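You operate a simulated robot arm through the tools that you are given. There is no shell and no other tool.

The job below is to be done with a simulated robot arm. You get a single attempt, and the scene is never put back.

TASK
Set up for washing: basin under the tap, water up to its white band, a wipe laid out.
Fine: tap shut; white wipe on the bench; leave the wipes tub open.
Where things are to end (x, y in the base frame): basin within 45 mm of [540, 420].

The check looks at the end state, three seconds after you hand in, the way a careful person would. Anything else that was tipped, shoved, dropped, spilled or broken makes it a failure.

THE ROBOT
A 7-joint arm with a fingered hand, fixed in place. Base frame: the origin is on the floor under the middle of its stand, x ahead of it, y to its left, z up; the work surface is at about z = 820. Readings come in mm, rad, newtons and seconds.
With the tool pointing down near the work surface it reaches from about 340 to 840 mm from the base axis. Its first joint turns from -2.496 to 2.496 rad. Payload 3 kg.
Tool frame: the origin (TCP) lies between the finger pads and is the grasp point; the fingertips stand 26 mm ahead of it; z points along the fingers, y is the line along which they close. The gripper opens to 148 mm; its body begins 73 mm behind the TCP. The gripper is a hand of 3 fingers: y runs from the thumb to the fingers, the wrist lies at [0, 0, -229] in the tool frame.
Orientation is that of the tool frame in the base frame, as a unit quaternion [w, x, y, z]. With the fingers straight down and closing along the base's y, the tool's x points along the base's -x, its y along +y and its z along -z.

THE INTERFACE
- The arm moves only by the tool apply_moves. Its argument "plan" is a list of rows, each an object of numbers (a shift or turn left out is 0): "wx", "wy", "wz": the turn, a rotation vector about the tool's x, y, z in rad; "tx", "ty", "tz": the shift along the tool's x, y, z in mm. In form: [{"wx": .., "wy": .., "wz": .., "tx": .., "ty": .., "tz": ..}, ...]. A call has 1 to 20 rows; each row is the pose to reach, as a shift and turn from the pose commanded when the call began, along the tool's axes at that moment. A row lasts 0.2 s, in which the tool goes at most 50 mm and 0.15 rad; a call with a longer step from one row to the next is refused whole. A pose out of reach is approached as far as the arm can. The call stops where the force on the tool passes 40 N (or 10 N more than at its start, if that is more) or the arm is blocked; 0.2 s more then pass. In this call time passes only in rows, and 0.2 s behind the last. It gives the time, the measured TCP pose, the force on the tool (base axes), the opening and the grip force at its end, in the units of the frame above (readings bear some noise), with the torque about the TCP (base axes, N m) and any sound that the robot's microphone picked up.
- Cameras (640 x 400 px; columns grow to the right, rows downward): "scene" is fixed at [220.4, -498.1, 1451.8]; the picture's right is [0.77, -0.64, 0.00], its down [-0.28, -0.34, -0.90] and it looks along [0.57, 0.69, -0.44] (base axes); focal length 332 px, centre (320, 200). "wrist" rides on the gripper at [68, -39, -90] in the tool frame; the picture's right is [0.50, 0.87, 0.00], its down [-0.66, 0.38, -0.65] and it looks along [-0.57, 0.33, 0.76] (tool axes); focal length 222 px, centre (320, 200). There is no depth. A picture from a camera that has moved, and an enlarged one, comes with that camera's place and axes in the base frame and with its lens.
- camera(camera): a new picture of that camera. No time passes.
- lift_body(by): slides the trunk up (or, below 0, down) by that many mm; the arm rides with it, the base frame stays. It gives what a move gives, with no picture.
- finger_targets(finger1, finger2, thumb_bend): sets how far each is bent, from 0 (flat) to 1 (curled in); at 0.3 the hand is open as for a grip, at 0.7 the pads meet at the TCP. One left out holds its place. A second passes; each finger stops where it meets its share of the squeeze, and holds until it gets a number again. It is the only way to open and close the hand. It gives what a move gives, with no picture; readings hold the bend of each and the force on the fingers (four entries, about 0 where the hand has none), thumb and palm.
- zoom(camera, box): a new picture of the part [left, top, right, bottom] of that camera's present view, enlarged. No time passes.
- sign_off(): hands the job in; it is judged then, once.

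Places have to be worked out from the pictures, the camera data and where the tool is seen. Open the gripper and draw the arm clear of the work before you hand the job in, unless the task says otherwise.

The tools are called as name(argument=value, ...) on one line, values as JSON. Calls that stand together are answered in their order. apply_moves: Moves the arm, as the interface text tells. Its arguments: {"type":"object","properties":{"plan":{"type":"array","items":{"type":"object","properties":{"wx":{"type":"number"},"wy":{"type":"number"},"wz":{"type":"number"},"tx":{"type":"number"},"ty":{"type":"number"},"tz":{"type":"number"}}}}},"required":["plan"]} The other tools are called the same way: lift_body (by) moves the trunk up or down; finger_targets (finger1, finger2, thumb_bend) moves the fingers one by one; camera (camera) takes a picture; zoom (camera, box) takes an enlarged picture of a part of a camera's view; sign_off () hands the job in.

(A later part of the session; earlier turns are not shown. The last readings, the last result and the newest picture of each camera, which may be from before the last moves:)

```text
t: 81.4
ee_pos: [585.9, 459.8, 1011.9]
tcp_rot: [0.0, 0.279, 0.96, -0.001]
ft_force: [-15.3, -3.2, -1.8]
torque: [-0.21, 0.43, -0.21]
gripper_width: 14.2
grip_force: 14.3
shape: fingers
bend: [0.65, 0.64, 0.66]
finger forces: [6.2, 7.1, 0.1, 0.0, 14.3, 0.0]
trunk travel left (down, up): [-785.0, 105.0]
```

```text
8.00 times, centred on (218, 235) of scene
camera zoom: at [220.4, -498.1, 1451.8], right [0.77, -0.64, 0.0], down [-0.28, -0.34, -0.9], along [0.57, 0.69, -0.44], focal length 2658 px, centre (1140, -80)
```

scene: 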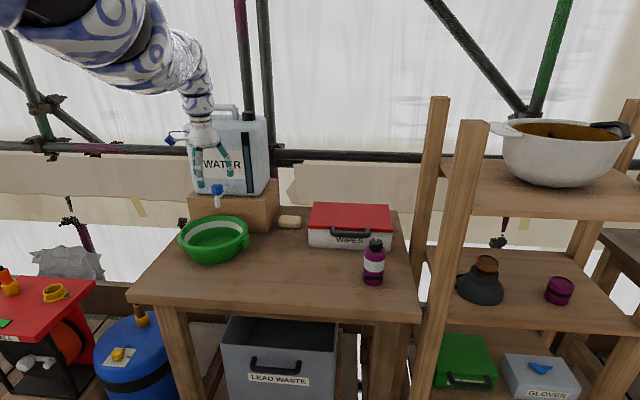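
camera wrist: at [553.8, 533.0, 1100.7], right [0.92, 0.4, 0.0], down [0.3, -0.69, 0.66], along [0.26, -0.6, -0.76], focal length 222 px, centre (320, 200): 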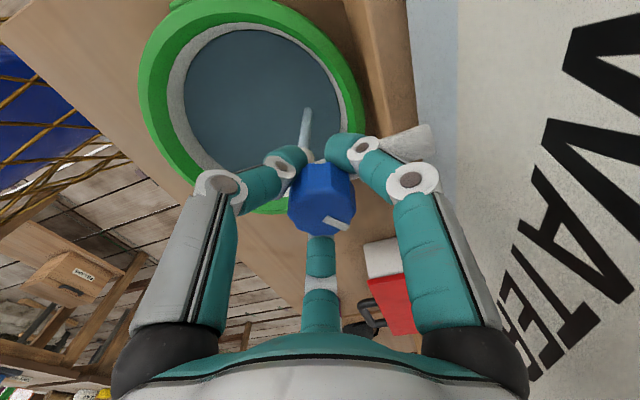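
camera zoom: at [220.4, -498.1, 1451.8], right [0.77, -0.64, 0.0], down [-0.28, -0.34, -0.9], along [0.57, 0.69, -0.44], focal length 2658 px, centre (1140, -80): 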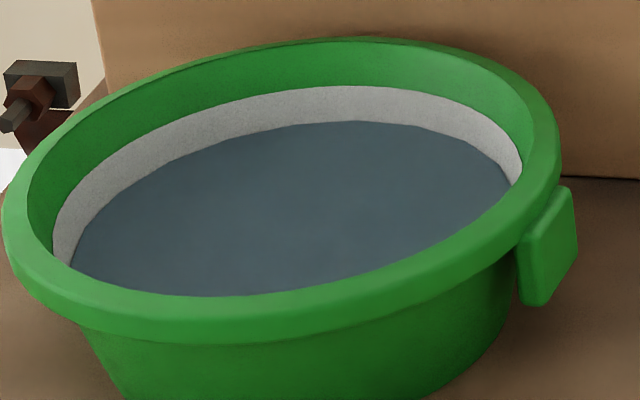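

The stream has stopped, the mark is back to its original alignment, and the level is within the band. I'll open the fingers off the knob.

finger_targets(finger1=0.42, finger2=0.42, thumb_bend=0.42)

zoom(camera="wrist", box=[250, 110, 400, 250])

zoom(camera="scene", box=[160, 150, 280, 280])

```text
t: 82.4
ee_pos: [585.6, 460.2, 1011.8]
tcp_rot: [0.0, 0.279, 0.96, 0.0]
ft_force: [-0.1, 0.6, -0.4]
torque: [-0.01, -0.01, 0.0]
gripper_width: 88.4
grip_force: 0.0
shape: fingers
bend: [0.42, 0.42, 0.42]
finger forces: [0.0, 0.0, 0.0, 0.1, 0.1, 0.0]
trunk travel left (down, up): [-785.0, 105.0]
```

```text
2.86 times, centred on (325, 180) of wrist
camera zoom: at [507.3, 464.0, 1101.0], right [0.04, 1.0, 0.0], down [0.76, -0.03, 0.65], along [0.65, -0.03, -0.76], focal length 635 px, centre (306, 257)
```

zoom: 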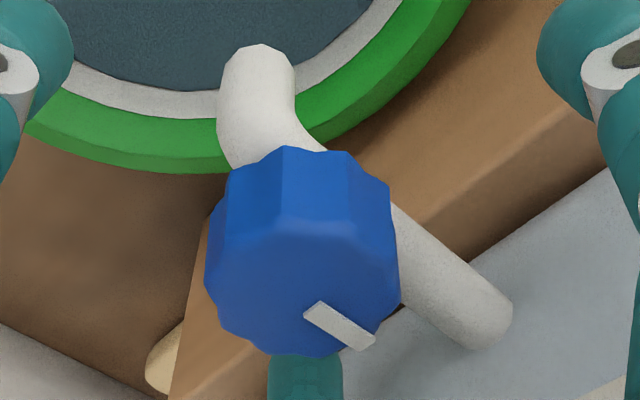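

```text
3.08 times, centred on (220, 215) of scene
camera zoom: at [220.4, -498.1, 1451.8], right [0.77, -0.64, 0.0], down [-0.28, -0.34, -0.9], along [0.57, 0.69, -0.44], focal length 1022 px, centre (628, 154)
```

zoom: 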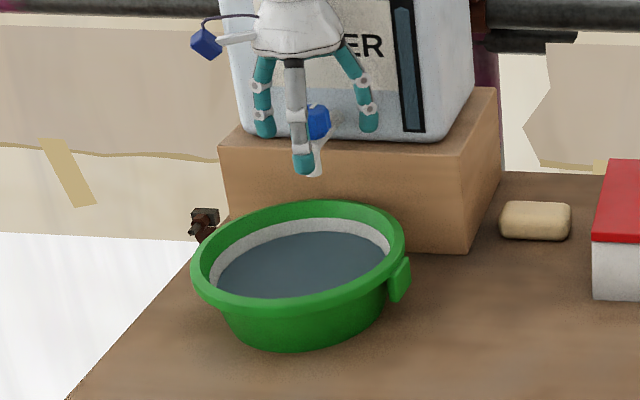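

The tap is shut and no water is running. I'll rise off the knob, retreat from the container, and swing over to look at the wipes tub.

apply_moves(plan=[{"tz": -30}, {"tz": -60}, {"tx": 9, "ty": -39, "tz": -60}, {"tx": 18, "ty": -78, "tz": -60}, {"tx": 26, "ty": -117, "tz": -60}, {"tx": -12, "ty": -140, "tz": -60, "wz": -0.08}, {"tx": -50, "ty": -162, "tz": -55, "wz": -0.16}, {"tx": -88, "ty": -185, "tz": -50, "wz": -0.24}, {"tx": -126, "ty": -207, "tz": -45, "wz": -0.32}, {"tx": -164, "ty": -230, "tz": -40, "wz": -0.4}, {"tx": -202, "ty": -252, "tz": -35, "wz": -0.48}, {"tx": -239, "ty": -275, "tz": -30, "wz": -0.566}])

camera(camera="wrist")

camera(camera="scene")

```text
t: 85.0
ee_pos: [687.0, 123.9, 1003.5]
tcp_rot: [-0.001, 0.0, 1.0, -0.002]
ft_force: [0.4, 0.2, 0.5]
torque: [-0.01, 0.02, 0.0]
gripper_width: 88.6
grip_force: 0.1
shape: fingers
bend: [0.42, 0.42, 0.42]
finger forces: [0.0, 0.1, 0.0, 0.0, 0.0, 0.0]
out of reach, approached as far as the arm can: row 5, 6, 7, 8, 9, 10, 11, 12
trunk travel left (down, up): [-785.0, 105.0]
```

```text
taken
camera wrist: at [619.7, 85.8, 1093.8], right [-0.5, 0.87, 0.0], down [0.66, 0.38, 0.65], along [0.56, 0.33, -0.76], focal length 222 px, centre (320, 200)
```

wrist: 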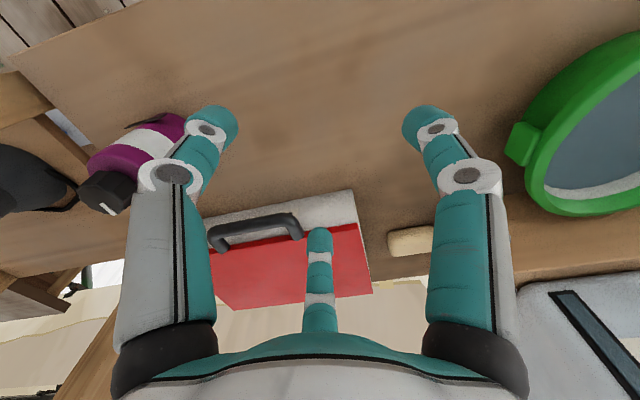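

```text
taken
```

scene: 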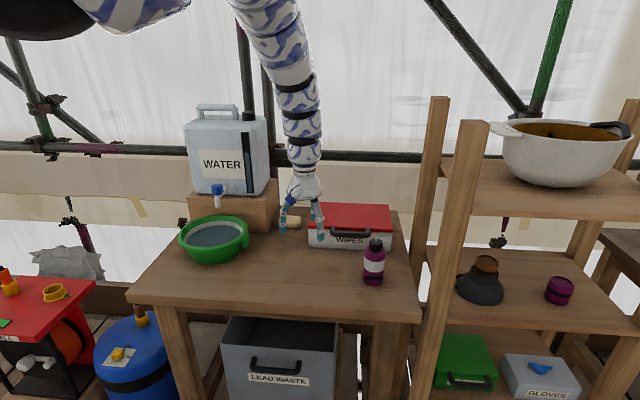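

The arm stopped a bit short of the requested spot (a joint-limit issue), but the view of the tub is good. I'll zoom in on the tub and handle from both cameras.

zoom(camera="wrist", box=[190, 170, 450, 330])

zoom(camera="scene", box=[295, 180, 405, 290])

```text
2.46 times, centred on (320, 250) of wrist
camera zoom: at [619.7, 85.8, 1093.8], right [-0.5, 0.87, 0.0], down [0.66, 0.38, 0.65], along [0.56, 0.33, -0.76], focal length 547 px, centre (320, 77)
```

zoom: 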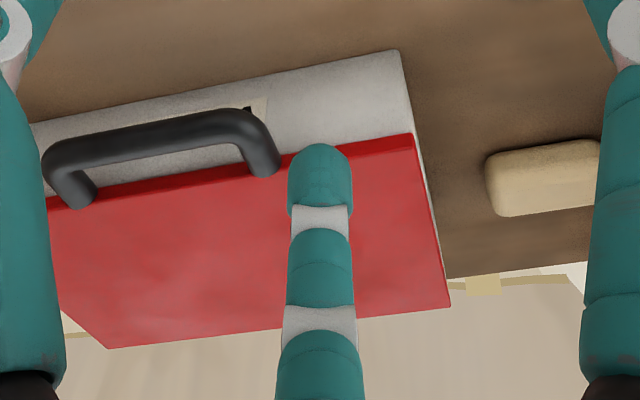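

```text
3.64 times, centred on (350, 235) of scene
camera zoom: at [220.4, -498.1, 1451.8], right [0.77, -0.64, 0.0], down [-0.28, -0.34, -0.9], along [0.57, 0.69, -0.44], focal length 1208 px, centre (211, 73)
```

zoom: 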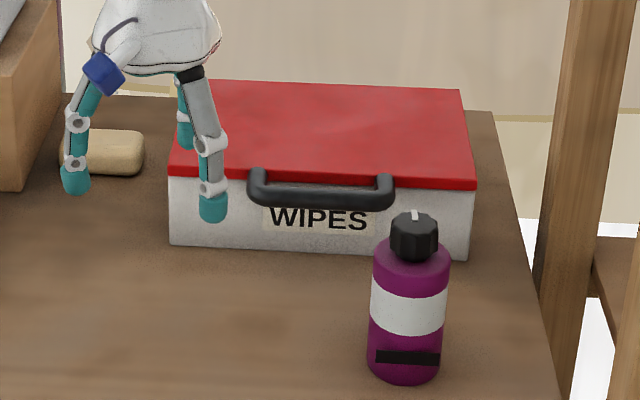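

From the wrist view the lid's front edge lies on x+y≈1011 with its top at z≈896, the back edge is about 190 mm behind, and the handle bar is centred near (848, 114, 897). I'll first rotate the hand in place so the thumb faces the robot and the fingers face the tub, before tilting.

apply_moves(plan=[{"wz": 0.136, "tz": -5}, {"wz": 0.272, "tz": -10}, {"wz": 0.408, "tz": -15}, {"wz": 0.544, "tz": -20}, {"wz": 0.68, "tz": -20}, {"wz": 0.816, "tz": -20}, {"wz": 0.952, "tz": -20}, {"wz": 1.088, "tz": -20}, {"wz": 1.224, "tz": -20}, {"wz": 1.361, "tz": -20}])

camera(camera="scene")

```text
t: 87.2
ee_pos: [695.5, 130.6, 1017.9]
tcp_rot: [0.0, 0.63, 0.777, -0.003]
ft_force: [0.5, 0.1, 0.1]
torque: [0.02, 0.05, 0.0]
gripper_width: 88.5
grip_force: 0.0
shape: fingers
bend: [0.42, 0.42, 0.42]
finger forces: [0.0, 0.1, 0.0, 0.0, 0.0, 0.0]
out of reach, approached as far as the arm can: row 2, 3, 4, 5, 6, 7, 8, 9, 10
trunk travel left (down, up): [-785.0, 105.0]
```

```text
taken
```

scene: 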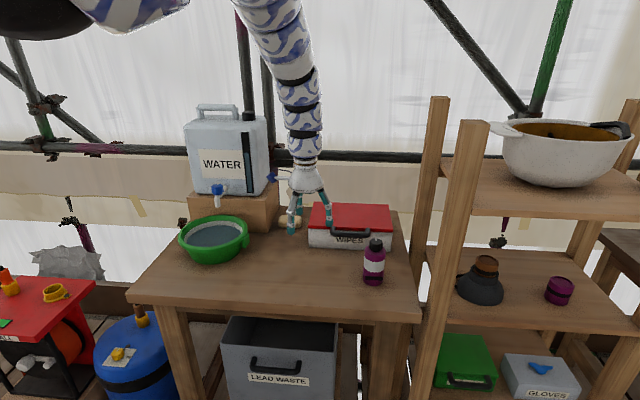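

Orientation is right (78° about vertical). Now I'll tilt the hand forward 60° in steps, so that the fingers point outwards and down at the handle, while easing toward (765, 98, 985).

apply_moves(plan=[{"wx": -0.15, "tx": -7, "ty": 9, "tz": 5}, {"wx": -0.3, "tx": -14, "ty": 18, "tz": 10}, {"wx": -0.45, "tx": -20, "ty": 27, "tz": 15}, {"wx": -0.6, "tx": -27, "ty": 36, "tz": 20}, {"wx": -0.75, "tx": -34, "ty": 44, "tz": 25}, {"wx": -0.9, "tx": -40, "ty": 53, "tz": 29}, {"wx": -1.047, "tx": -46, "ty": 61, "tz": 33}])

camera(camera="scene")

camera(camera="wrist")

```text
t: 89.0
ee_pos: [880.5, 1.0, 998.2]
tcp_rot: [0.388, 0.667, 0.54, 0.337]
ft_force: [3.3, 0.2, 22.5]
torque: [0.2, 1.07, -0.03]
gripper_width: 82.6
grip_force: 11.0
shape: fingers
bend: [0.42, 0.42, 0.43]
finger forces: [0.0, 0.0, 0.1, 0.0, 22.3, 0.0]
out of reach, approached as far as the arm can: row 1, 2, 3, 4, 5, 6, 7
trunk travel left (down, up): [-785.0, 105.0]
stopped in row 7: the force on the tool passed its limit at 66 N (the readings are from after the stop); the commanded pose is now the measured one
```

```text
taken
```

scene: 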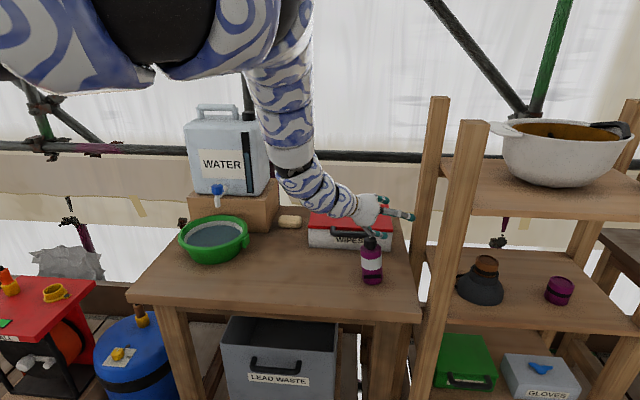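

```text
taken
camera wrist: at [796.4, 86.3, 1009.4], right [0.49, 0.39, 0.78], down [-0.52, -0.59, 0.62], along [0.7, -0.71, -0.09], focal length 222 px, centre (320, 200)
```

wrist: 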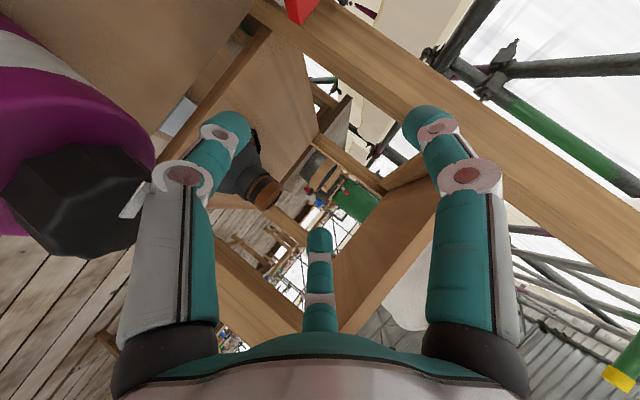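

The out-of-reach solution carried the hand to (880, 1, 998) and the thumb is pressing on the bottle's cap, though the bottle still stands. I'll back straight up in base z, slowly, to release it.

apply_moves(plan=[{"tx": 0.3, "ty": 8.8, "tz": -4.7}, {"tx": 0.6, "ty": 17.6, "tz": -9.5}, {"tx": 1, "ty": 30.9, "tz": -16.6}, {"tx": 1.5, "ty": 44.1, "tz": -23.7}])

camera(camera="wrist")

zoom(camera="scene", box=[290, 160, 430, 300])

```text
t: 90.0
ee_pos: [899.2, 5.7, 1026.7]
tcp_rot: [0.384, 0.67, 0.54, 0.335]
ft_force: [-0.7, 0.1, 0.1]
torque: [0.01, 0.01, 0.04]
gripper_width: 88.5
grip_force: 0.1
shape: fingers
bend: [0.42, 0.42, 0.42]
finger forces: [0.0, 0.1, 0.1, 0.1, 0.0, 0.1]
out of reach, approached as far as the arm can: row 1, 2, 3, 4
trunk travel left (down, up): [-785.0, 105.0]
```

```text
taken
camera wrist: at [815.4, 90.7, 1037.6], right [0.5, 0.39, 0.78], down [-0.51, -0.59, 0.62], along [0.7, -0.71, -0.09], focal length 222 px, centre (320, 200)
```

wrist: 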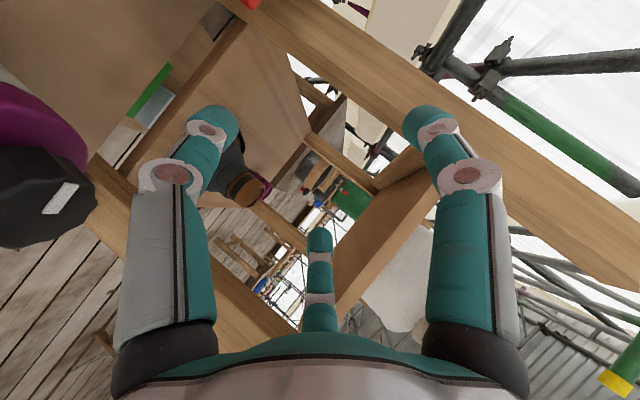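

```text
2.86 times, centred on (360, 230) of scene
camera zoom: at [220.4, -498.1, 1451.8], right [0.77, -0.64, 0.0], down [-0.28, -0.34, -0.9], along [0.57, 0.69, -0.44], focal length 949 px, centre (206, 114)
```

zoom: 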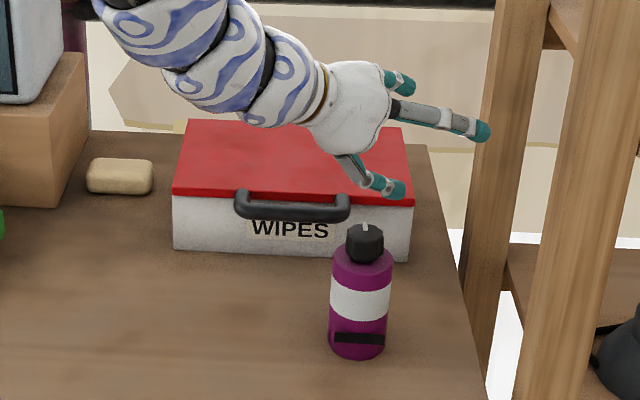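

The hand is free (0 N), and the bottle still stands where it was. The arm is nearly straight with the wrist at a limit, so I'll raise the hand while reducing its tilt to get back into a comfortable, non-stretched posture.

apply_moves(plan=[{"tx": 2.9, "ty": 31, "tz": -5.8, "wx": 0.092, "wy": 0.051, "wz": -0.055}, {"tx": 3.8, "ty": 52.9, "tz": -17.8, "wx": 0.184, "wy": 0.102, "wz": -0.109}, {"tx": 7.5, "ty": 65.1, "tz": -36.8, "wx": 0.275, "wy": 0.152, "wz": -0.164}, {"tx": 18.9, "ty": 67.1, "tz": -63.6, "wx": 0.367, "wy": 0.203, "wz": -0.219}, {"tx": 27.1, "ty": 70, "tz": -78.6, "wx": 0.459, "wy": 0.254, "wz": -0.2735}])

camera(camera="scene")

```text
t: 91.2
ee_pos: [927.2, 49.1, 1073.6]
tcp_rot: [0.195, 0.639, 0.703, 0.242]
ft_force: [-1.3, 0.0, -1.4]
torque: [-0.04, -0.11, -0.03]
gripper_width: 88.6
grip_force: 0.0
shape: fingers
bend: [0.42, 0.42, 0.42]
finger forces: [0.0, 0.0, 0.1, 0.1, 0.0, 0.0]
out of reach, approached as far as the arm can: row 1, 2, 3, 4, 5
trunk travel left (down, up): [-785.0, 105.0]
```

```text
taken
```

scene: 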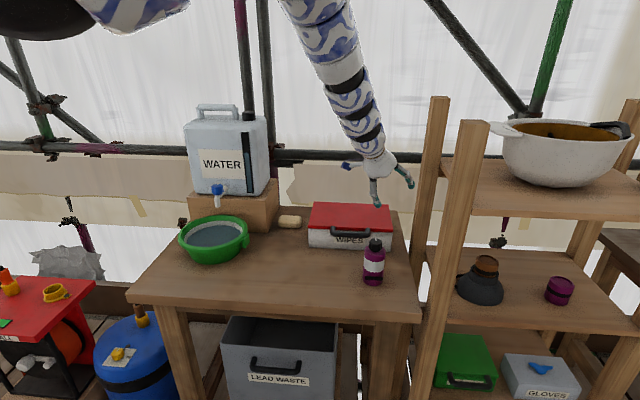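

The hand is free at (927, 49, 1074), tilted 36° outward and aligned with the forearm (that's the wrist's limit). Lowering the trunk will make the forearm flatter and give the wrist room, so I'll lower it 70 mm; the thumb will still be about 55 mm above the lid.

lift_body(by=-70)

apply_moves(plan=[{"ty": 20, "tz": -27}, {"ty": 40, "tz": -54}, {"ty": 59, "tz": -80}])

camera(camera="scene")

```text
t: 92.2
ee_pos: [919.2, 54.8, 999.7]
tcp_rot: [0.194, 0.612, 0.731, 0.23]
ft_force: [0.4, -0.1, 0.2]
torque: [0.01, 0.0, 0.03]
gripper_width: 88.7
grip_force: 0.0
shape: fingers
bend: [0.42, 0.42, 0.42]
finger forces: [0.0, 0.0, 0.0, 0.0, 0.1, 0.1]
trunk travel left (down, up): [-715.0, 175.0]
```

```text
t: 93.0
ee_pos: [966.5, 70.9, 1053.6]
tcp_rot: [0.193, 0.612, 0.731, 0.229]
ft_force: [-0.1, -0.4, 0.2]
torque: [-0.01, 0.03, 0.01]
gripper_width: 88.7
grip_force: 0.0
shape: fingers
bend: [0.42, 0.42, 0.42]
finger forces: [0.1, 0.0, 0.0, 0.0, 0.0, 0.0]
out of reach, approached as far as the arm can: row 1, 2, 3
trunk travel left (down, up): [-715.0, 175.0]
```

```text
taken
```

scene: 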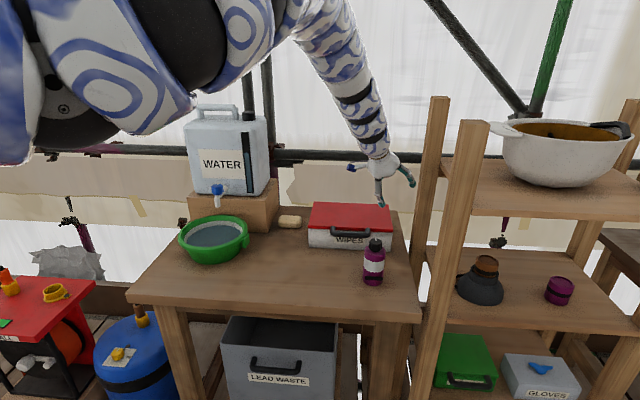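

I now understand the limit: with the elbow up, the hand can't go inward and up relative to the trunk, so the trunk should be higher rather than lower for this work. I'll raise the trunk 110 mm (hand rises away from everything) and then come down and in toward the handle.

lift_body(by=110)

camera(camera="wrist")

camera(camera="scene")

```text
t: 94.5
ee_pos: [968.0, 71.3, 1161.9]
tcp_rot: [0.194, 0.612, 0.732, 0.23]
ft_force: [-0.3, -0.3, -1.0]
torque: [0.0, -0.01, 0.05]
gripper_width: 88.4
grip_force: 0.0
shape: fingers
bend: [0.42, 0.42, 0.42]
finger forces: [0.1, 0.0, 0.0, 0.0, 0.0, 0.1]
trunk travel left (down, up): [-825.0, 65.0]
```

```text
taken
camera wrist: at [872.7, 123.3, 1213.6], right [0.61, 0.62, 0.5], down [0.05, -0.66, 0.75], along [0.79, -0.43, -0.43], focal length 222 px, centre (320, 200)
```

wrist: 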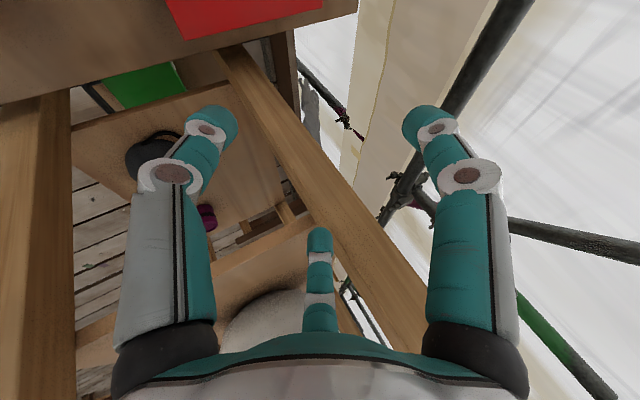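

```text
taken
```

scene: 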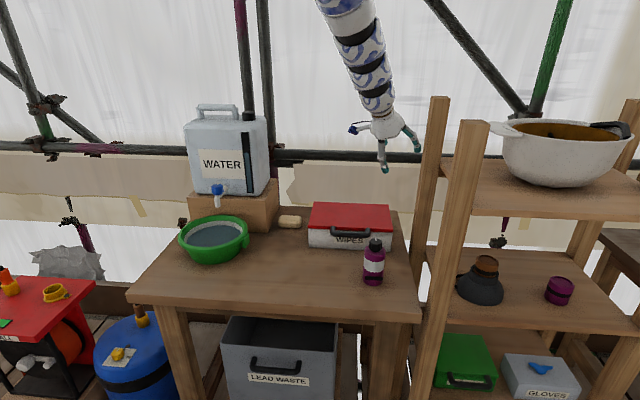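

The trunk is at +50 and the hand is well above everything. I'll come down over the lid, then in to a point in front of and above the handle, turning the tool to face the handle more squarely (tilt 55°, azimuth 32°).

apply_moves(plan=[{"tx": 4.7, "ty": -28.5, "tz": 25.7}, {"tx": 9.4, "ty": -57, "tz": 51.3}, {"tx": 14.1, "ty": -85.6, "tz": 77}, {"tx": 17.4, "ty": -117.9, "tz": 66.6, "wx": -0.0864, "wy": 0.0681, "wz": -0.0674}, {"tx": 20.8, "ty": -150.3, "tz": 56.1, "wx": -0.1727, "wy": 0.1362, "wz": -0.1347}, {"tx": 24.1, "ty": -182.6, "tz": 45.7, "wx": -0.259, "wy": 0.2043, "wz": -0.2021}, {"tx": 27.4, "ty": -214.9, "tz": 35.2, "wx": -0.3454, "wy": 0.2724, "wz": -0.2694}])

camera(camera="wrist")

camera(camera="scene")

```text
t: 96.3
ee_pos: [857.4, 5.3, 972.5]
tcp_rot: [0.239, 0.602, 0.678, 0.349]
ft_force: [-0.3, -0.7, 0.3]
torque: [0.0, 0.01, 0.01]
gripper_width: 88.4
grip_force: 0.1
shape: fingers
bend: [0.42, 0.42, 0.42]
finger forces: [0.1, 0.0, 0.0, 0.0, 0.0, 0.0]
out of reach, approached as far as the arm can: row 5, 6, 7
trunk travel left (down, up): [-825.0, 65.0]
stopped in row 7: the arm was blocked; the commanded pose is now the measured one
```

```text
taken
camera wrist: at [753.9, 53.9, 1007.2], right [0.48, 0.52, 0.71], down [-0.14, -0.75, 0.65], along [0.87, -0.41, -0.29], focal length 222 px, centre (320, 200)
```

wrist: 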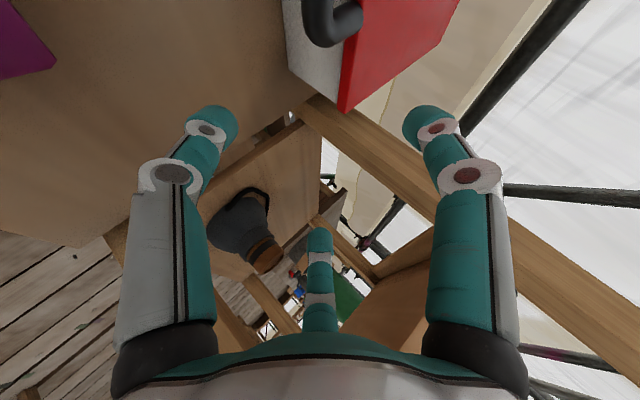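

```text
taken
```

scene: 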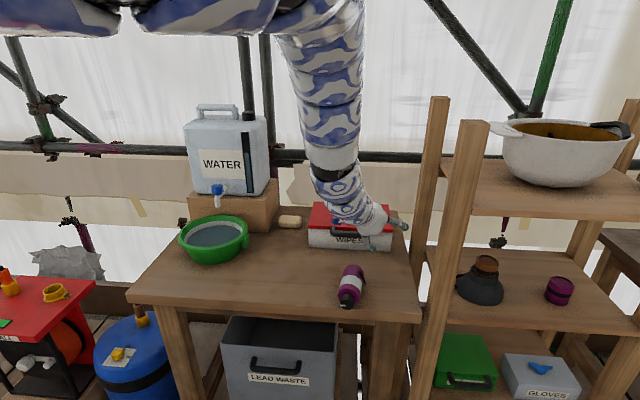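

The out-of-reach drift has knocked the bottle over. I'll have to stand it up again. First I need to see exactly how it lies and that nothing leaked.

zoom(camera="scene", box=[290, 180, 430, 320])

```text
2.86 times, centred on (360, 250) of scene
camera zoom: at [220.4, -498.1, 1451.8], right [0.77, -0.64, 0.0], down [-0.28, -0.34, -0.9], along [0.57, 0.69, -0.44], focal length 949 px, centre (206, 57)
```

zoom: 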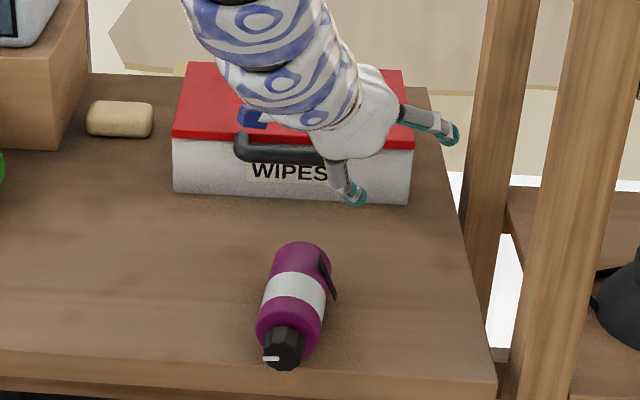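

No spill; the bottle lies on its side with base near (786, 33) and cap near (678, -51), pointing toward the robot. I'll stand it back up. First I'll raise the trunk fully – a pure vertical move – to get clear, then reduce the tilt in small, checked steps.

lift_body(by=65)

apply_moves(plan=[{"wx": 0.1, "ty": 4, "tz": -3}, {"wx": 0.2, "ty": 8, "tz": -6}])

```text
t: 97.3
ee_pos: [859.8, 5.8, 1038.5]
tcp_rot: [0.24, 0.601, 0.678, 0.348]
ft_force: [-0.4, 0.8, 0.5]
torque: [0.02, 0.0, 0.01]
gripper_width: 88.7
grip_force: 0.1
shape: fingers
bend: [0.42, 0.42, 0.42]
finger forces: [0.0, 0.0, 0.0, 0.1, 0.0, 0.0]
trunk travel left (down, up): [-890.0, 0.0]
```

```text
t: 97.9
ee_pos: [859.5, 3.3, 1047.3]
tcp_rot: [0.178, 0.621, 0.71, 0.279]
ft_force: [-0.1, 0.1, 0.3]
torque: [-0.04, 0.0, 0.0]
gripper_width: 88.5
grip_force: 0.1
shape: fingers
bend: [0.42, 0.42, 0.42]
finger forces: [0.0, 0.0, 0.0, 0.1, 0.0, 0.1]
trunk travel left (down, up): [-890.0, 0.0]
```

No limit was hit this time. I'll continue reducing the tilt to nearly vertical in place.

apply_moves(plan=[{"wx": 0.14, "tz": -5}, {"wx": 0.28, "tz": -10}, {"wx": 0.42, "tz": -12}])

camera(camera="scene")

```text
t: 98.7
ee_pos: [857.0, 3.0, 1050.6]
tcp_rot: [0.133, 0.633, 0.727, 0.228]
ft_force: [0.0, -0.5, -0.2]
torque: [-0.01, 0.0, 0.01]
gripper_width: 88.4
grip_force: 0.0
shape: fingers
bend: [0.42, 0.42, 0.42]
finger forces: [0.1, 0.1, 0.1, 0.0, 0.0, 0.0]
out of reach, approached as far as the arm can: row 2, 3
trunk travel left (down, up): [-890.0, 0.0]
```

```text
taken
```

scene: 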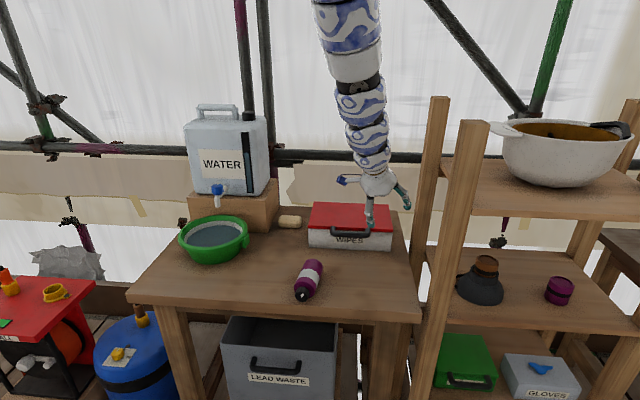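

The bottle has rolled to the left since the last view. I'll check whether it's still rolling by letting a moment pass without moving.

zoom(camera="scene", box=[250, 200, 390, 320])

apply_moves(plan=[{"tz": 0}, {"tz": 0}])

zoom(camera="scene", box=[250, 200, 390, 320])

```text
3.33 times, centred on (320, 260) of scene
camera zoom: at [220.4, -498.1, 1451.8], right [0.77, -0.64, 0.0], down [-0.28, -0.34, -0.9], along [0.57, 0.69, -0.44], focal length 1108 px, centre (320, 0)
```

zoom: 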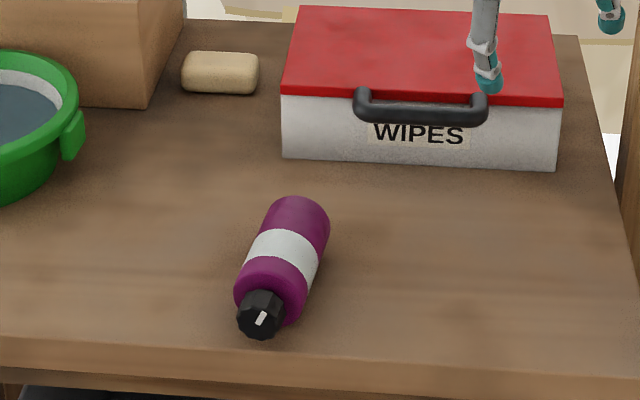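

```text
t: 99.3
ee_pos: [856.9, 2.6, 1051.1]
tcp_rot: [0.135, 0.633, 0.727, 0.23]
ft_force: [-0.3, -0.1, 0.6]
torque: [0.0, 0.0, -0.02]
gripper_width: 88.4
grip_force: 0.1
shape: fingers
bend: [0.42, 0.42, 0.42]
finger forces: [0.0, 0.0, 0.0, 0.0, 0.1, 0.0]
trunk travel left (down, up): [-890.0, 0.0]
```

```text
3.33 times, centred on (320, 260) of scene
camera zoom: at [220.4, -498.1, 1451.8], right [0.77, -0.64, 0.0], down [-0.28, -0.34, -0.9], along [0.57, 0.69, -0.44], focal length 1108 px, centre (320, 0)
```

zoom: 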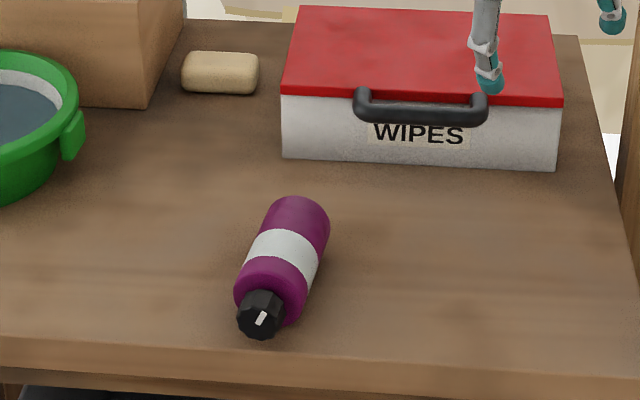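

The bottle has come to rest (cap near (606, 42), base near (720, 131)). I'll bring the hand slowly inward and down over the empty bench area on the right, in short checked steps, to find a comfortable arm posture.

apply_moves(plan=[{"tx": 2, "ty": -28, "tz": 5}, {"tx": 4, "ty": -56, "tz": 10}])

```text
t: 99.9
ee_pos: [811.8, 5.4, 1014.1]
tcp_rot: [0.135, 0.633, 0.728, 0.228]
ft_force: [0.1, -0.2, 0.6]
torque: [-0.04, 0.03, 0.0]
gripper_width: 88.3
grip_force: 0.0
shape: fingers
bend: [0.42, 0.42, 0.42]
finger forces: [0.0, 0.0, 0.0, 0.0, 0.1, 0.0]
trunk travel left (down, up): [-890.0, 0.0]
```

That worked without hitting a limit. Continuing inward and down, with a slight further reduction of tilt.

apply_moves(plan=[{"tx": 2, "ty": -30, "tz": 4, "wx": 0.06}, {"tx": 4, "ty": -60, "tz": 8, "wx": 0.12}])

camera(camera="scene")

```text
t: 100.5
ee_pos: [764.2, 2.8, 980.5]
tcp_rot: [0.096, 0.641, 0.739, 0.185]
ft_force: [0.0, 0.0, 0.6]
torque: [0.01, -0.02, -0.02]
gripper_width: 88.7
grip_force: 0.1
shape: fingers
bend: [0.42, 0.42, 0.42]
finger forces: [0.1, 0.0, 0.1, 0.0, 0.0, 0.1]
trunk travel left (down, up): [-890.0, 0.0]
```

```text
taken
```

scene: 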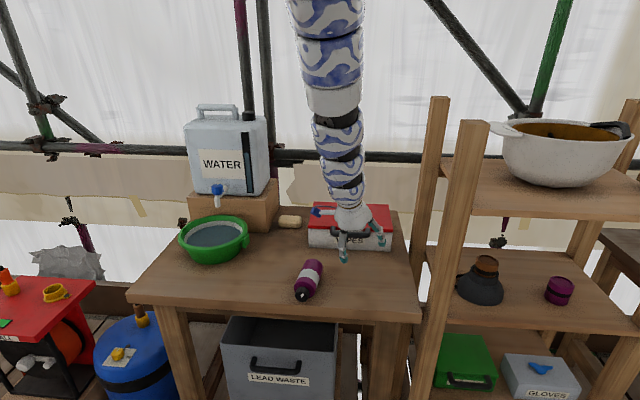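

Good – tilt is now 24° with no limit flagged. I'll continue toward vertical while staying clear of the bottle.

apply_moves(plan=[{"tx": 1, "ty": -18, "tz": 2, "wx": 0.1}, {"tx": 2, "ty": -36, "tz": 2, "wx": 0.2}, {"tx": 3, "ty": -50, "tz": 0, "wx": 0.3}])

```text
t: 101.3
ee_pos: [717.7, 2.6, 959.7]
tcp_rot: [-0.001, 0.647, 0.759, 0.072]
ft_force: [0.2, 0.0, 0.4]
torque: [-0.01, -0.03, 0.01]
gripper_width: 88.6
grip_force: 0.0
shape: fingers
bend: [0.42, 0.42, 0.42]
finger forces: [0.1, 0.0, 0.0, 0.0, 0.0, 0.0]
out of reach, approached as far as the arm can: row 1
trunk travel left (down, up): [-890.0, 0.0]
```

The tool is nearly vertical now at (718, 3, 960). I'll level it exactly, and then rotate about the vertical so the fingers will straddle the bottle's axis.

apply_moves(plan=[{"wx": 0.054, "wy": -0.047}, {"wx": 0.108, "wy": -0.094}])

apply_moves(plan=[{"wz": -0.14}, {"wz": -0.28}, {"wz": -0.42}, {"wz": -0.56}, {"wz": -0.7}])

```text
t: 101.9
ee_pos: [717.4, -0.1, 959.6]
tcp_rot: [0.0, 0.648, 0.761, 0.0]
ft_force: [0.0, 0.1, -0.5]
torque: [0.02, 0.02, 0.02]
gripper_width: 88.5
grip_force: 0.1
shape: fingers
bend: [0.42, 0.42, 0.42]
finger forces: [0.1, 0.0, 0.1, 0.0, 0.0, 0.0]
trunk travel left (down, up): [-890.0, 0.0]
```

```text
t: 103.1
ee_pos: [718.3, 1.4, 958.3]
tcp_rot: [0.001, 0.348, 0.938, 0.001]
ft_force: [-0.1, 0.1, 0.4]
torque: [-0.01, 0.01, -0.01]
gripper_width: 88.7
grip_force: 0.1
shape: fingers
bend: [0.42, 0.42, 0.42]
finger forces: [0.0, 0.0, 0.1, 0.0, 0.1, 0.0]
trunk travel left (down, up): [-890.0, 0.0]
```

No limits. Continuing the rotation the rest of the way.

apply_moves(plan=[{"wz": -0.14}, {"wz": -0.28}, {"wz": -0.42}, {"wz": -0.56}, {"wz": -0.7}, {"wz": -0.84}, {"wz": -0.98}, {"wz": -1.12}, {"wz": -1.26}, {"wz": -1.374}])

camera(camera="wrist")

camera(camera="scene")

```text
t: 105.3
ee_pos: [716.8, 0.6, 959.0]
tcp_rot: [0.001, -0.326, 0.945, 0.001]
ft_force: [-1.0, -0.8, -0.3]
torque: [-0.01, 0.02, -0.03]
gripper_width: 88.5
grip_force: 0.1
shape: fingers
bend: [0.42, 0.42, 0.42]
finger forces: [0.1, 0.0, 0.0, 0.1, 0.0, 0.1]
trunk travel left (down, up): [-890.0, 0.0]
```

```text
taken
camera wrist: at [687.7, -71.2, 1048.8], right [-0.93, 0.37, 0.0], down [0.28, 0.7, 0.65], along [0.25, 0.61, -0.76], focal length 222 px, centre (320, 200)
```

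wrist: 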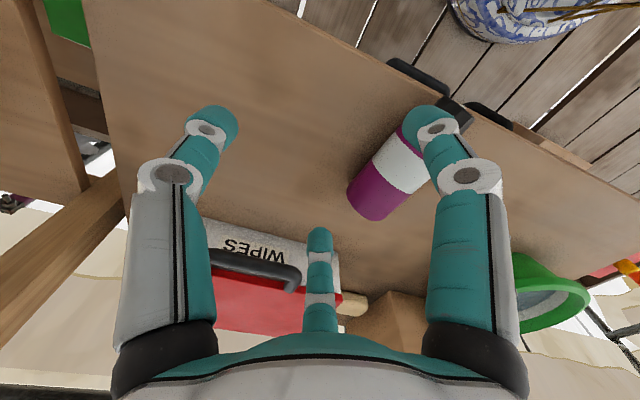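

```text
taken
```

scene: 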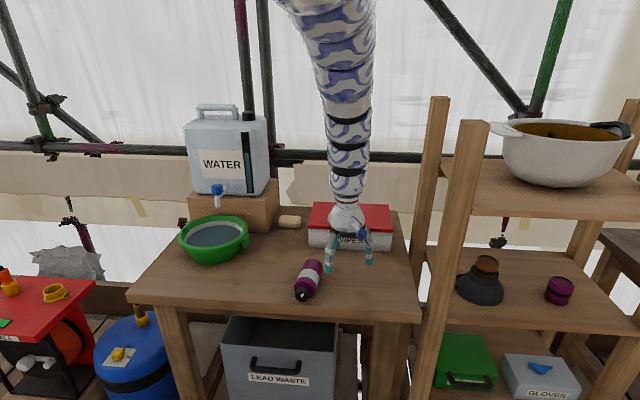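

The arm moves freely in this posture. The plan for the bottle is to cage its cap with the three fingers from the cap end, hand tilted steeply outward, then swing it upright over its base edge. First I'll move above and in front of the cap while rotating.

apply_moves(plan=[{"tx": 27, "ty": 25, "wz": 0.131}, {"tx": 53, "ty": 50, "wz": 0.262}, {"tx": 80, "ty": 76, "wz": 0.394}, {"tx": 106.4, "ty": 101, "wz": 0.525}])

camera(camera="wrist")

```text
t: 106.3
ee_pos: [599.9, 28.9, 934.3]
tcp_rot: [-0.001, -0.068, 0.998, -0.001]
ft_force: [0.0, -1.3, 0.0]
torque: [0.0, -0.02, 0.01]
gripper_width: 88.7
grip_force: 0.0
shape: fingers
bend: [0.42, 0.42, 0.42]
finger forces: [0.1, 0.1, 0.1, 0.1, 0.0, 0.0]
out of reach, approached as far as the arm can: row 3, 4
trunk travel left (down, up): [-890.0, 0.0]
```

```text
taken
camera wrist: at [537.8, -17.9, 1024.0], right [-0.61, 0.79, 0.0], down [0.6, 0.46, 0.65], along [0.52, 0.4, -0.76], focal length 222 px, centre (320, 200)
```

wrist: 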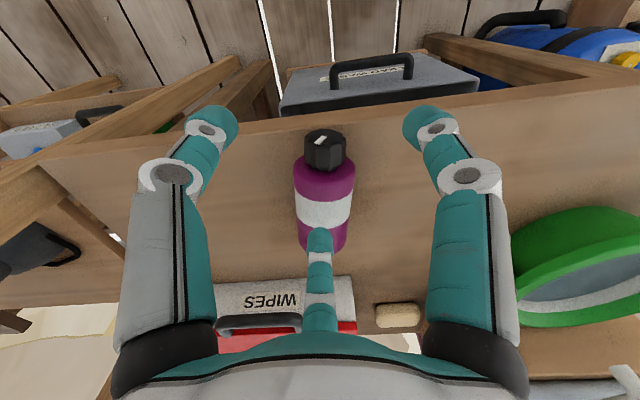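

Now I understand the arm's limits better: it can't fold the hand inward and up toward its high shoulder. A safer plan for the bottle is to grasp it from above with the fingers on its sides and the thumb at the cap end, lift, turn it sideways, and roll it upright. I'll align over its middle at (650, 72) first.

finger_targets(finger1=0.3, finger2=0.3, thumb_bend=0.3)

apply_moves(plan=[{"tx": -28, "ty": 18, "tz": -10}, {"tx": -55.4, "ty": 35.8, "tz": -15}, {"tx": -55.4, "ty": 35.8, "tz": -15, "wz": 0.13}, {"tx": -55.4, "ty": 35.8, "tz": -15, "wz": 0.26}, {"tx": -55.4, "ty": 35.8, "tz": -15, "wz": 0.39}, {"tx": -55.4, "ty": 35.8, "tz": -15, "wz": 0.52}, {"tx": -55.4, "ty": 35.8, "tz": -15, "wz": 0.65}, {"tx": -55.4, "ty": 35.8, "tz": -15, "wz": 0.78}, {"tx": -55.4, "ty": 35.8, "tz": -15, "wz": 0.92}, {"tx": -55.4, "ty": 35.8, "tz": -15, "wz": 1.058}])

camera(camera="wrist")

camera(camera="scene")

```text
t: 107.3
ee_pos: [600.5, 29.1, 934.2]
tcp_rot: [-0.001, -0.068, 0.998, 0.0]
ft_force: [-0.2, -0.1, -0.2]
torque: [0.04, 0.01, 0.03]
gripper_width: 126.5
grip_force: 0.1
shape: fingers
bend: [0.3, 0.3, 0.3]
finger forces: [0.1, 0.0, 0.1, 0.0, 0.0, 0.0]
trunk travel left (down, up): [-890.0, 0.0]
```

```text
t: 109.5
ee_pos: [649.7, 71.1, 949.0]
tcp_rot: [0.001, 0.446, 0.895, 0.001]
ft_force: [-0.1, -0.1, -0.3]
torque: [0.03, -0.02, -0.01]
gripper_width: 126.7
grip_force: 0.2
shape: fingers
bend: [0.3, 0.3, 0.3]
finger forces: [0.0, 0.0, 0.0, 0.1, 0.0, 0.0]
trunk travel left (down, up): [-890.0, 0.0]
```

```text
taken
camera wrist: at [577.5, 102.1, 1038.2], right [0.39, 0.92, 0.0], down [0.7, -0.3, 0.66], along [0.6, -0.25, -0.76], focal length 222 px, centre (320, 200)
```

wrist: 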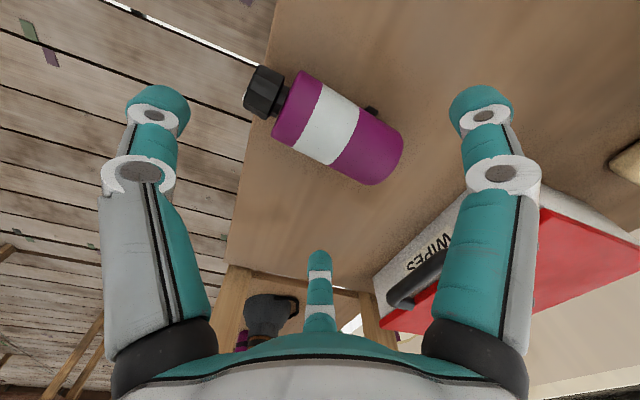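

```text
taken
```

scene: 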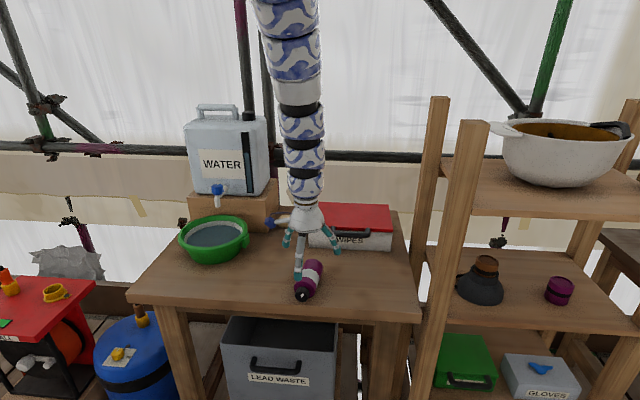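

The hand is aligned: 60 mm from the cap end, within 2 mm of the bottle's axis. I'll descend around it to z≈853, with the fingertips about 7 mm above the bench.

apply_moves(plan=[{"tz": 30, "tx": 1}, {"tz": 60, "tx": 1}, {"tz": 85, "tx": 1}, {"tz": 95, "tx": 1}])

camera(camera="wrist")

zoom(camera="scene", box=[250, 190, 370, 310])

```text
t: 110.5
ee_pos: [650.2, 70.8, 854.0]
tcp_rot: [0.001, 0.444, 0.896, 0.0]
ft_force: [-0.3, 0.5, 0.1]
torque: [0.0, 0.0, 0.01]
gripper_width: 126.7
grip_force: 0.0
shape: fingers
bend: [0.3, 0.3, 0.3]
finger forces: [0.0, 0.0, 0.0, 0.1, 0.1, 0.0]
trunk travel left (down, up): [-890.0, 0.0]
```

```text
taken
camera wrist: at [576.8, 101.9, 943.2], right [0.39, 0.92, 0.0], down [0.7, -0.29, 0.65], along [0.6, -0.25, -0.76], focal length 222 px, centre (320, 200)
```

wrist: 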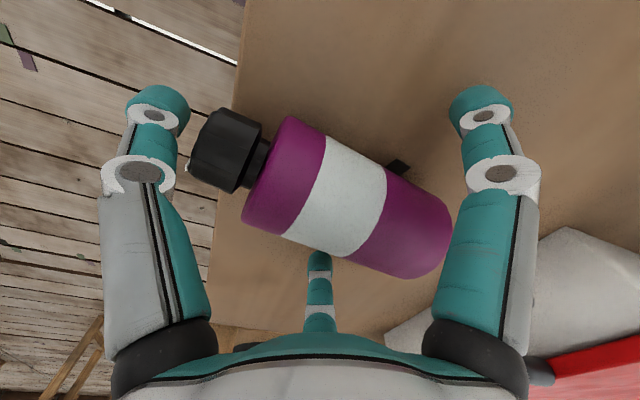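

```text
3.33 times, centred on (310, 250) of scene
camera zoom: at [220.4, -498.1, 1451.8], right [0.77, -0.64, 0.0], down [-0.28, -0.34, -0.9], along [0.57, 0.69, -0.44], focal length 1108 px, centre (353, 33)
```

zoom: 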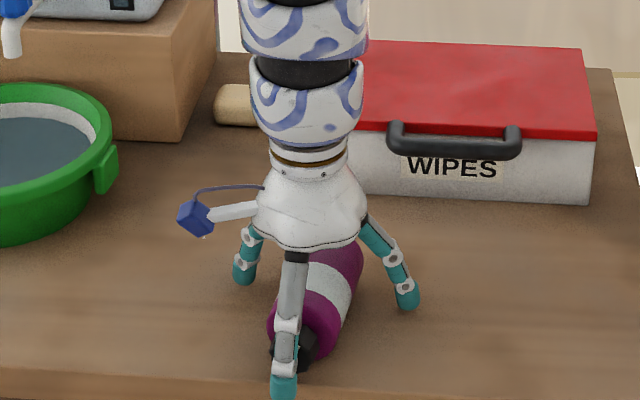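

The bottle lies between the two fingers with the thumb off the cap end. I'll bring the fingers nearly to its sides first, then squeeze with all three.

finger_targets(finger1=0.47, finger2=0.47)

finger_targets(finger1=0.7, finger2=0.7, thumb_bend=0.7)

camera(camera="wrist")

```text
t: 111.5
ee_pos: [650.1, 70.7, 853.4]
tcp_rot: [0.0, 0.445, 0.896, 0.001]
ft_force: [-0.2, -0.7, 0.5]
torque: [-0.02, 0.01, 0.02]
gripper_width: 101.1
grip_force: 0.0
shape: fingers
bend: [0.47, 0.47, 0.3]
finger forces: [0.0, 0.0, 0.0, 0.0, 0.1, 0.1]
trunk travel left (down, up): [-890.0, 0.0]
```

```text
t: 112.5
ee_pos: [650.7, 72.9, 854.3]
tcp_rot: [0.0, 0.445, 0.895, 0.001]
ft_force: [-0.3, -0.6, -2.1]
torque: [-0.05, 0.09, 0.03]
gripper_width: 24.2
grip_force: 14.8
shape: fingers
bend: [0.61, 0.6, 0.64]
finger forces: [9.4, 9.4, 0.0, 0.0, 11.0, 0.1]
trunk travel left (down, up): [-890.0, 0.0]
```

```text
taken
camera wrist: at [576.9, 102.4, 943.3], right [0.39, 0.92, 0.0], down [0.7, -0.29, 0.65], along [0.6, -0.25, -0.76], focal length 222 px, centre (320, 200)
```

wrist: 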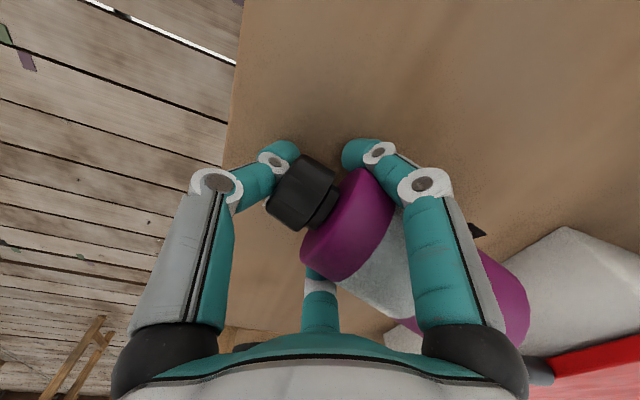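

The hand now has a firm grip (about 9–11 N on each finger) near the bottle's shoulder, with the thumb on the cap. I'll lift it gently.

apply_moves(plan=[{"tz": -15}, {"tz": -35}, {"tz": -60}, {"tz": -85}])

camera(camera="wrist")

zoom(camera="scene", box=[240, 160, 380, 300])

```text
t: 113.5
ee_pos: [650.3, 71.6, 938.3]
tcp_rot: [0.0, 0.445, 0.896, 0.001]
ft_force: [-0.5, -0.1, -1.8]
torque: [-0.03, 0.04, -0.02]
gripper_width: 23.6
grip_force: 14.4
shape: fingers
bend: [0.61, 0.61, 0.64]
finger forces: [9.1, 9.3, 0.0, 0.0, 10.7, 0.0]
trunk travel left (down, up): [-890.0, 0.0]
```

```text
taken
camera wrist: at [577.0, 102.2, 1028.4], right [0.39, 0.92, 0.0], down [0.7, -0.29, 0.66], along [0.6, -0.25, -0.76], focal length 222 px, centre (320, 200)
```

wrist: 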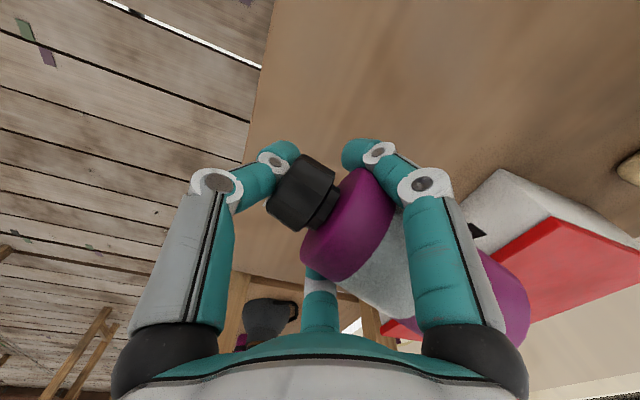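

```text
2.86 times, centred on (310, 230) of scene
camera zoom: at [220.4, -498.1, 1451.8], right [0.77, -0.64, 0.0], down [-0.28, -0.34, -0.9], along [0.57, 0.69, -0.44], focal length 949 px, centre (349, 114)
```

zoom: 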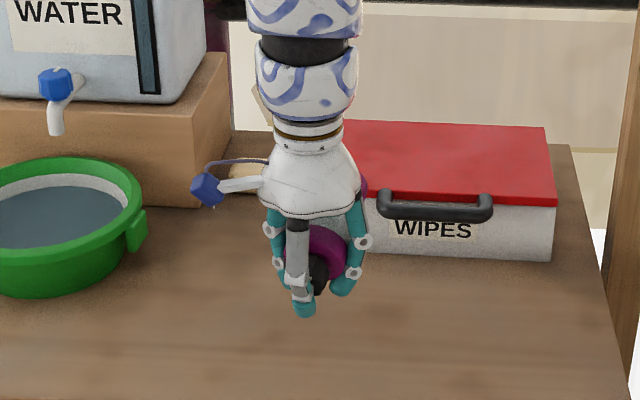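

The bottle is held rigidly and is light (about 0.2 kg). I'll rotate it about the vertical so the cap points to the right (-y) and the base to the left.

apply_moves(plan=[{"wz": -0.13}, {"wz": -0.26}, {"wz": -0.39}, {"wz": -0.52}, {"wz": -0.65}, {"wz": -0.78}, {"wz": -0.92}])

camera(camera="scene")

```text
t: 115.1
ee_pos: [650.5, 73.0, 937.7]
tcp_rot: [0.001, -0.001, 1.0, 0.0]
ft_force: [-0.5, 0.0, -2.5]
torque: [-0.05, 0.02, 0.01]
gripper_width: 23.3
grip_force: 14.5
shape: fingers
bend: [0.61, 0.61, 0.64]
finger forces: [9.2, 9.4, 0.1, 0.0, 10.4, 0.1]
trunk travel left (down, up): [-890.0, 0.0]
```

```text
taken
```

scene: 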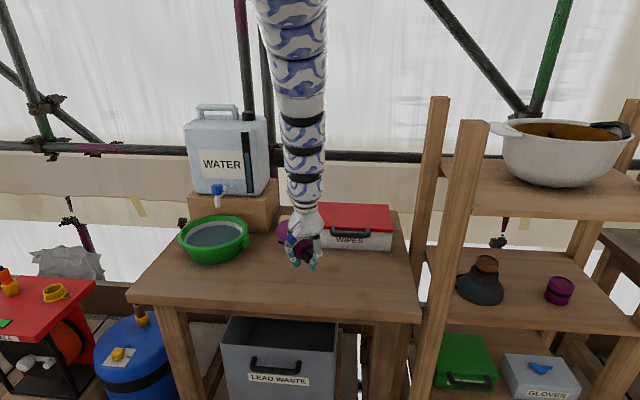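

The bottle is now sideways with its base to the left (+y). I'll shift to a clear spot at about (700, 30, 965) and start rolling the hand so the base swings down.

apply_moves(plan=[{"tx": -25, "ty": -21, "tz": -14}, {"tx": -50, "ty": -43, "tz": -27}, {"tx": -50, "ty": -43, "tz": -27, "wx": 0.13}, {"tx": -50, "ty": -43, "tz": -27, "wx": 0.26}])

camera(camera="scene")

```text
t: 116.1
ee_pos: [698.7, 28.5, 965.2]
tcp_rot: [0.001, 0.001, 0.992, -0.13]
ft_force: [0.2, 0.0, -1.6]
torque: [-0.01, 0.01, 0.0]
gripper_width: 23.1
grip_force: 14.9
shape: fingers
bend: [0.61, 0.61, 0.64]
finger forces: [9.5, 9.7, 0.0, 0.0, 10.2, 0.1]
trunk travel left (down, up): [-890.0, 0.0]
```

```text
taken
```

scene: 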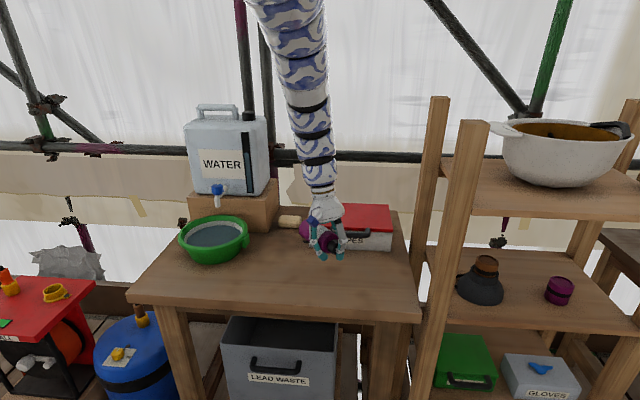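

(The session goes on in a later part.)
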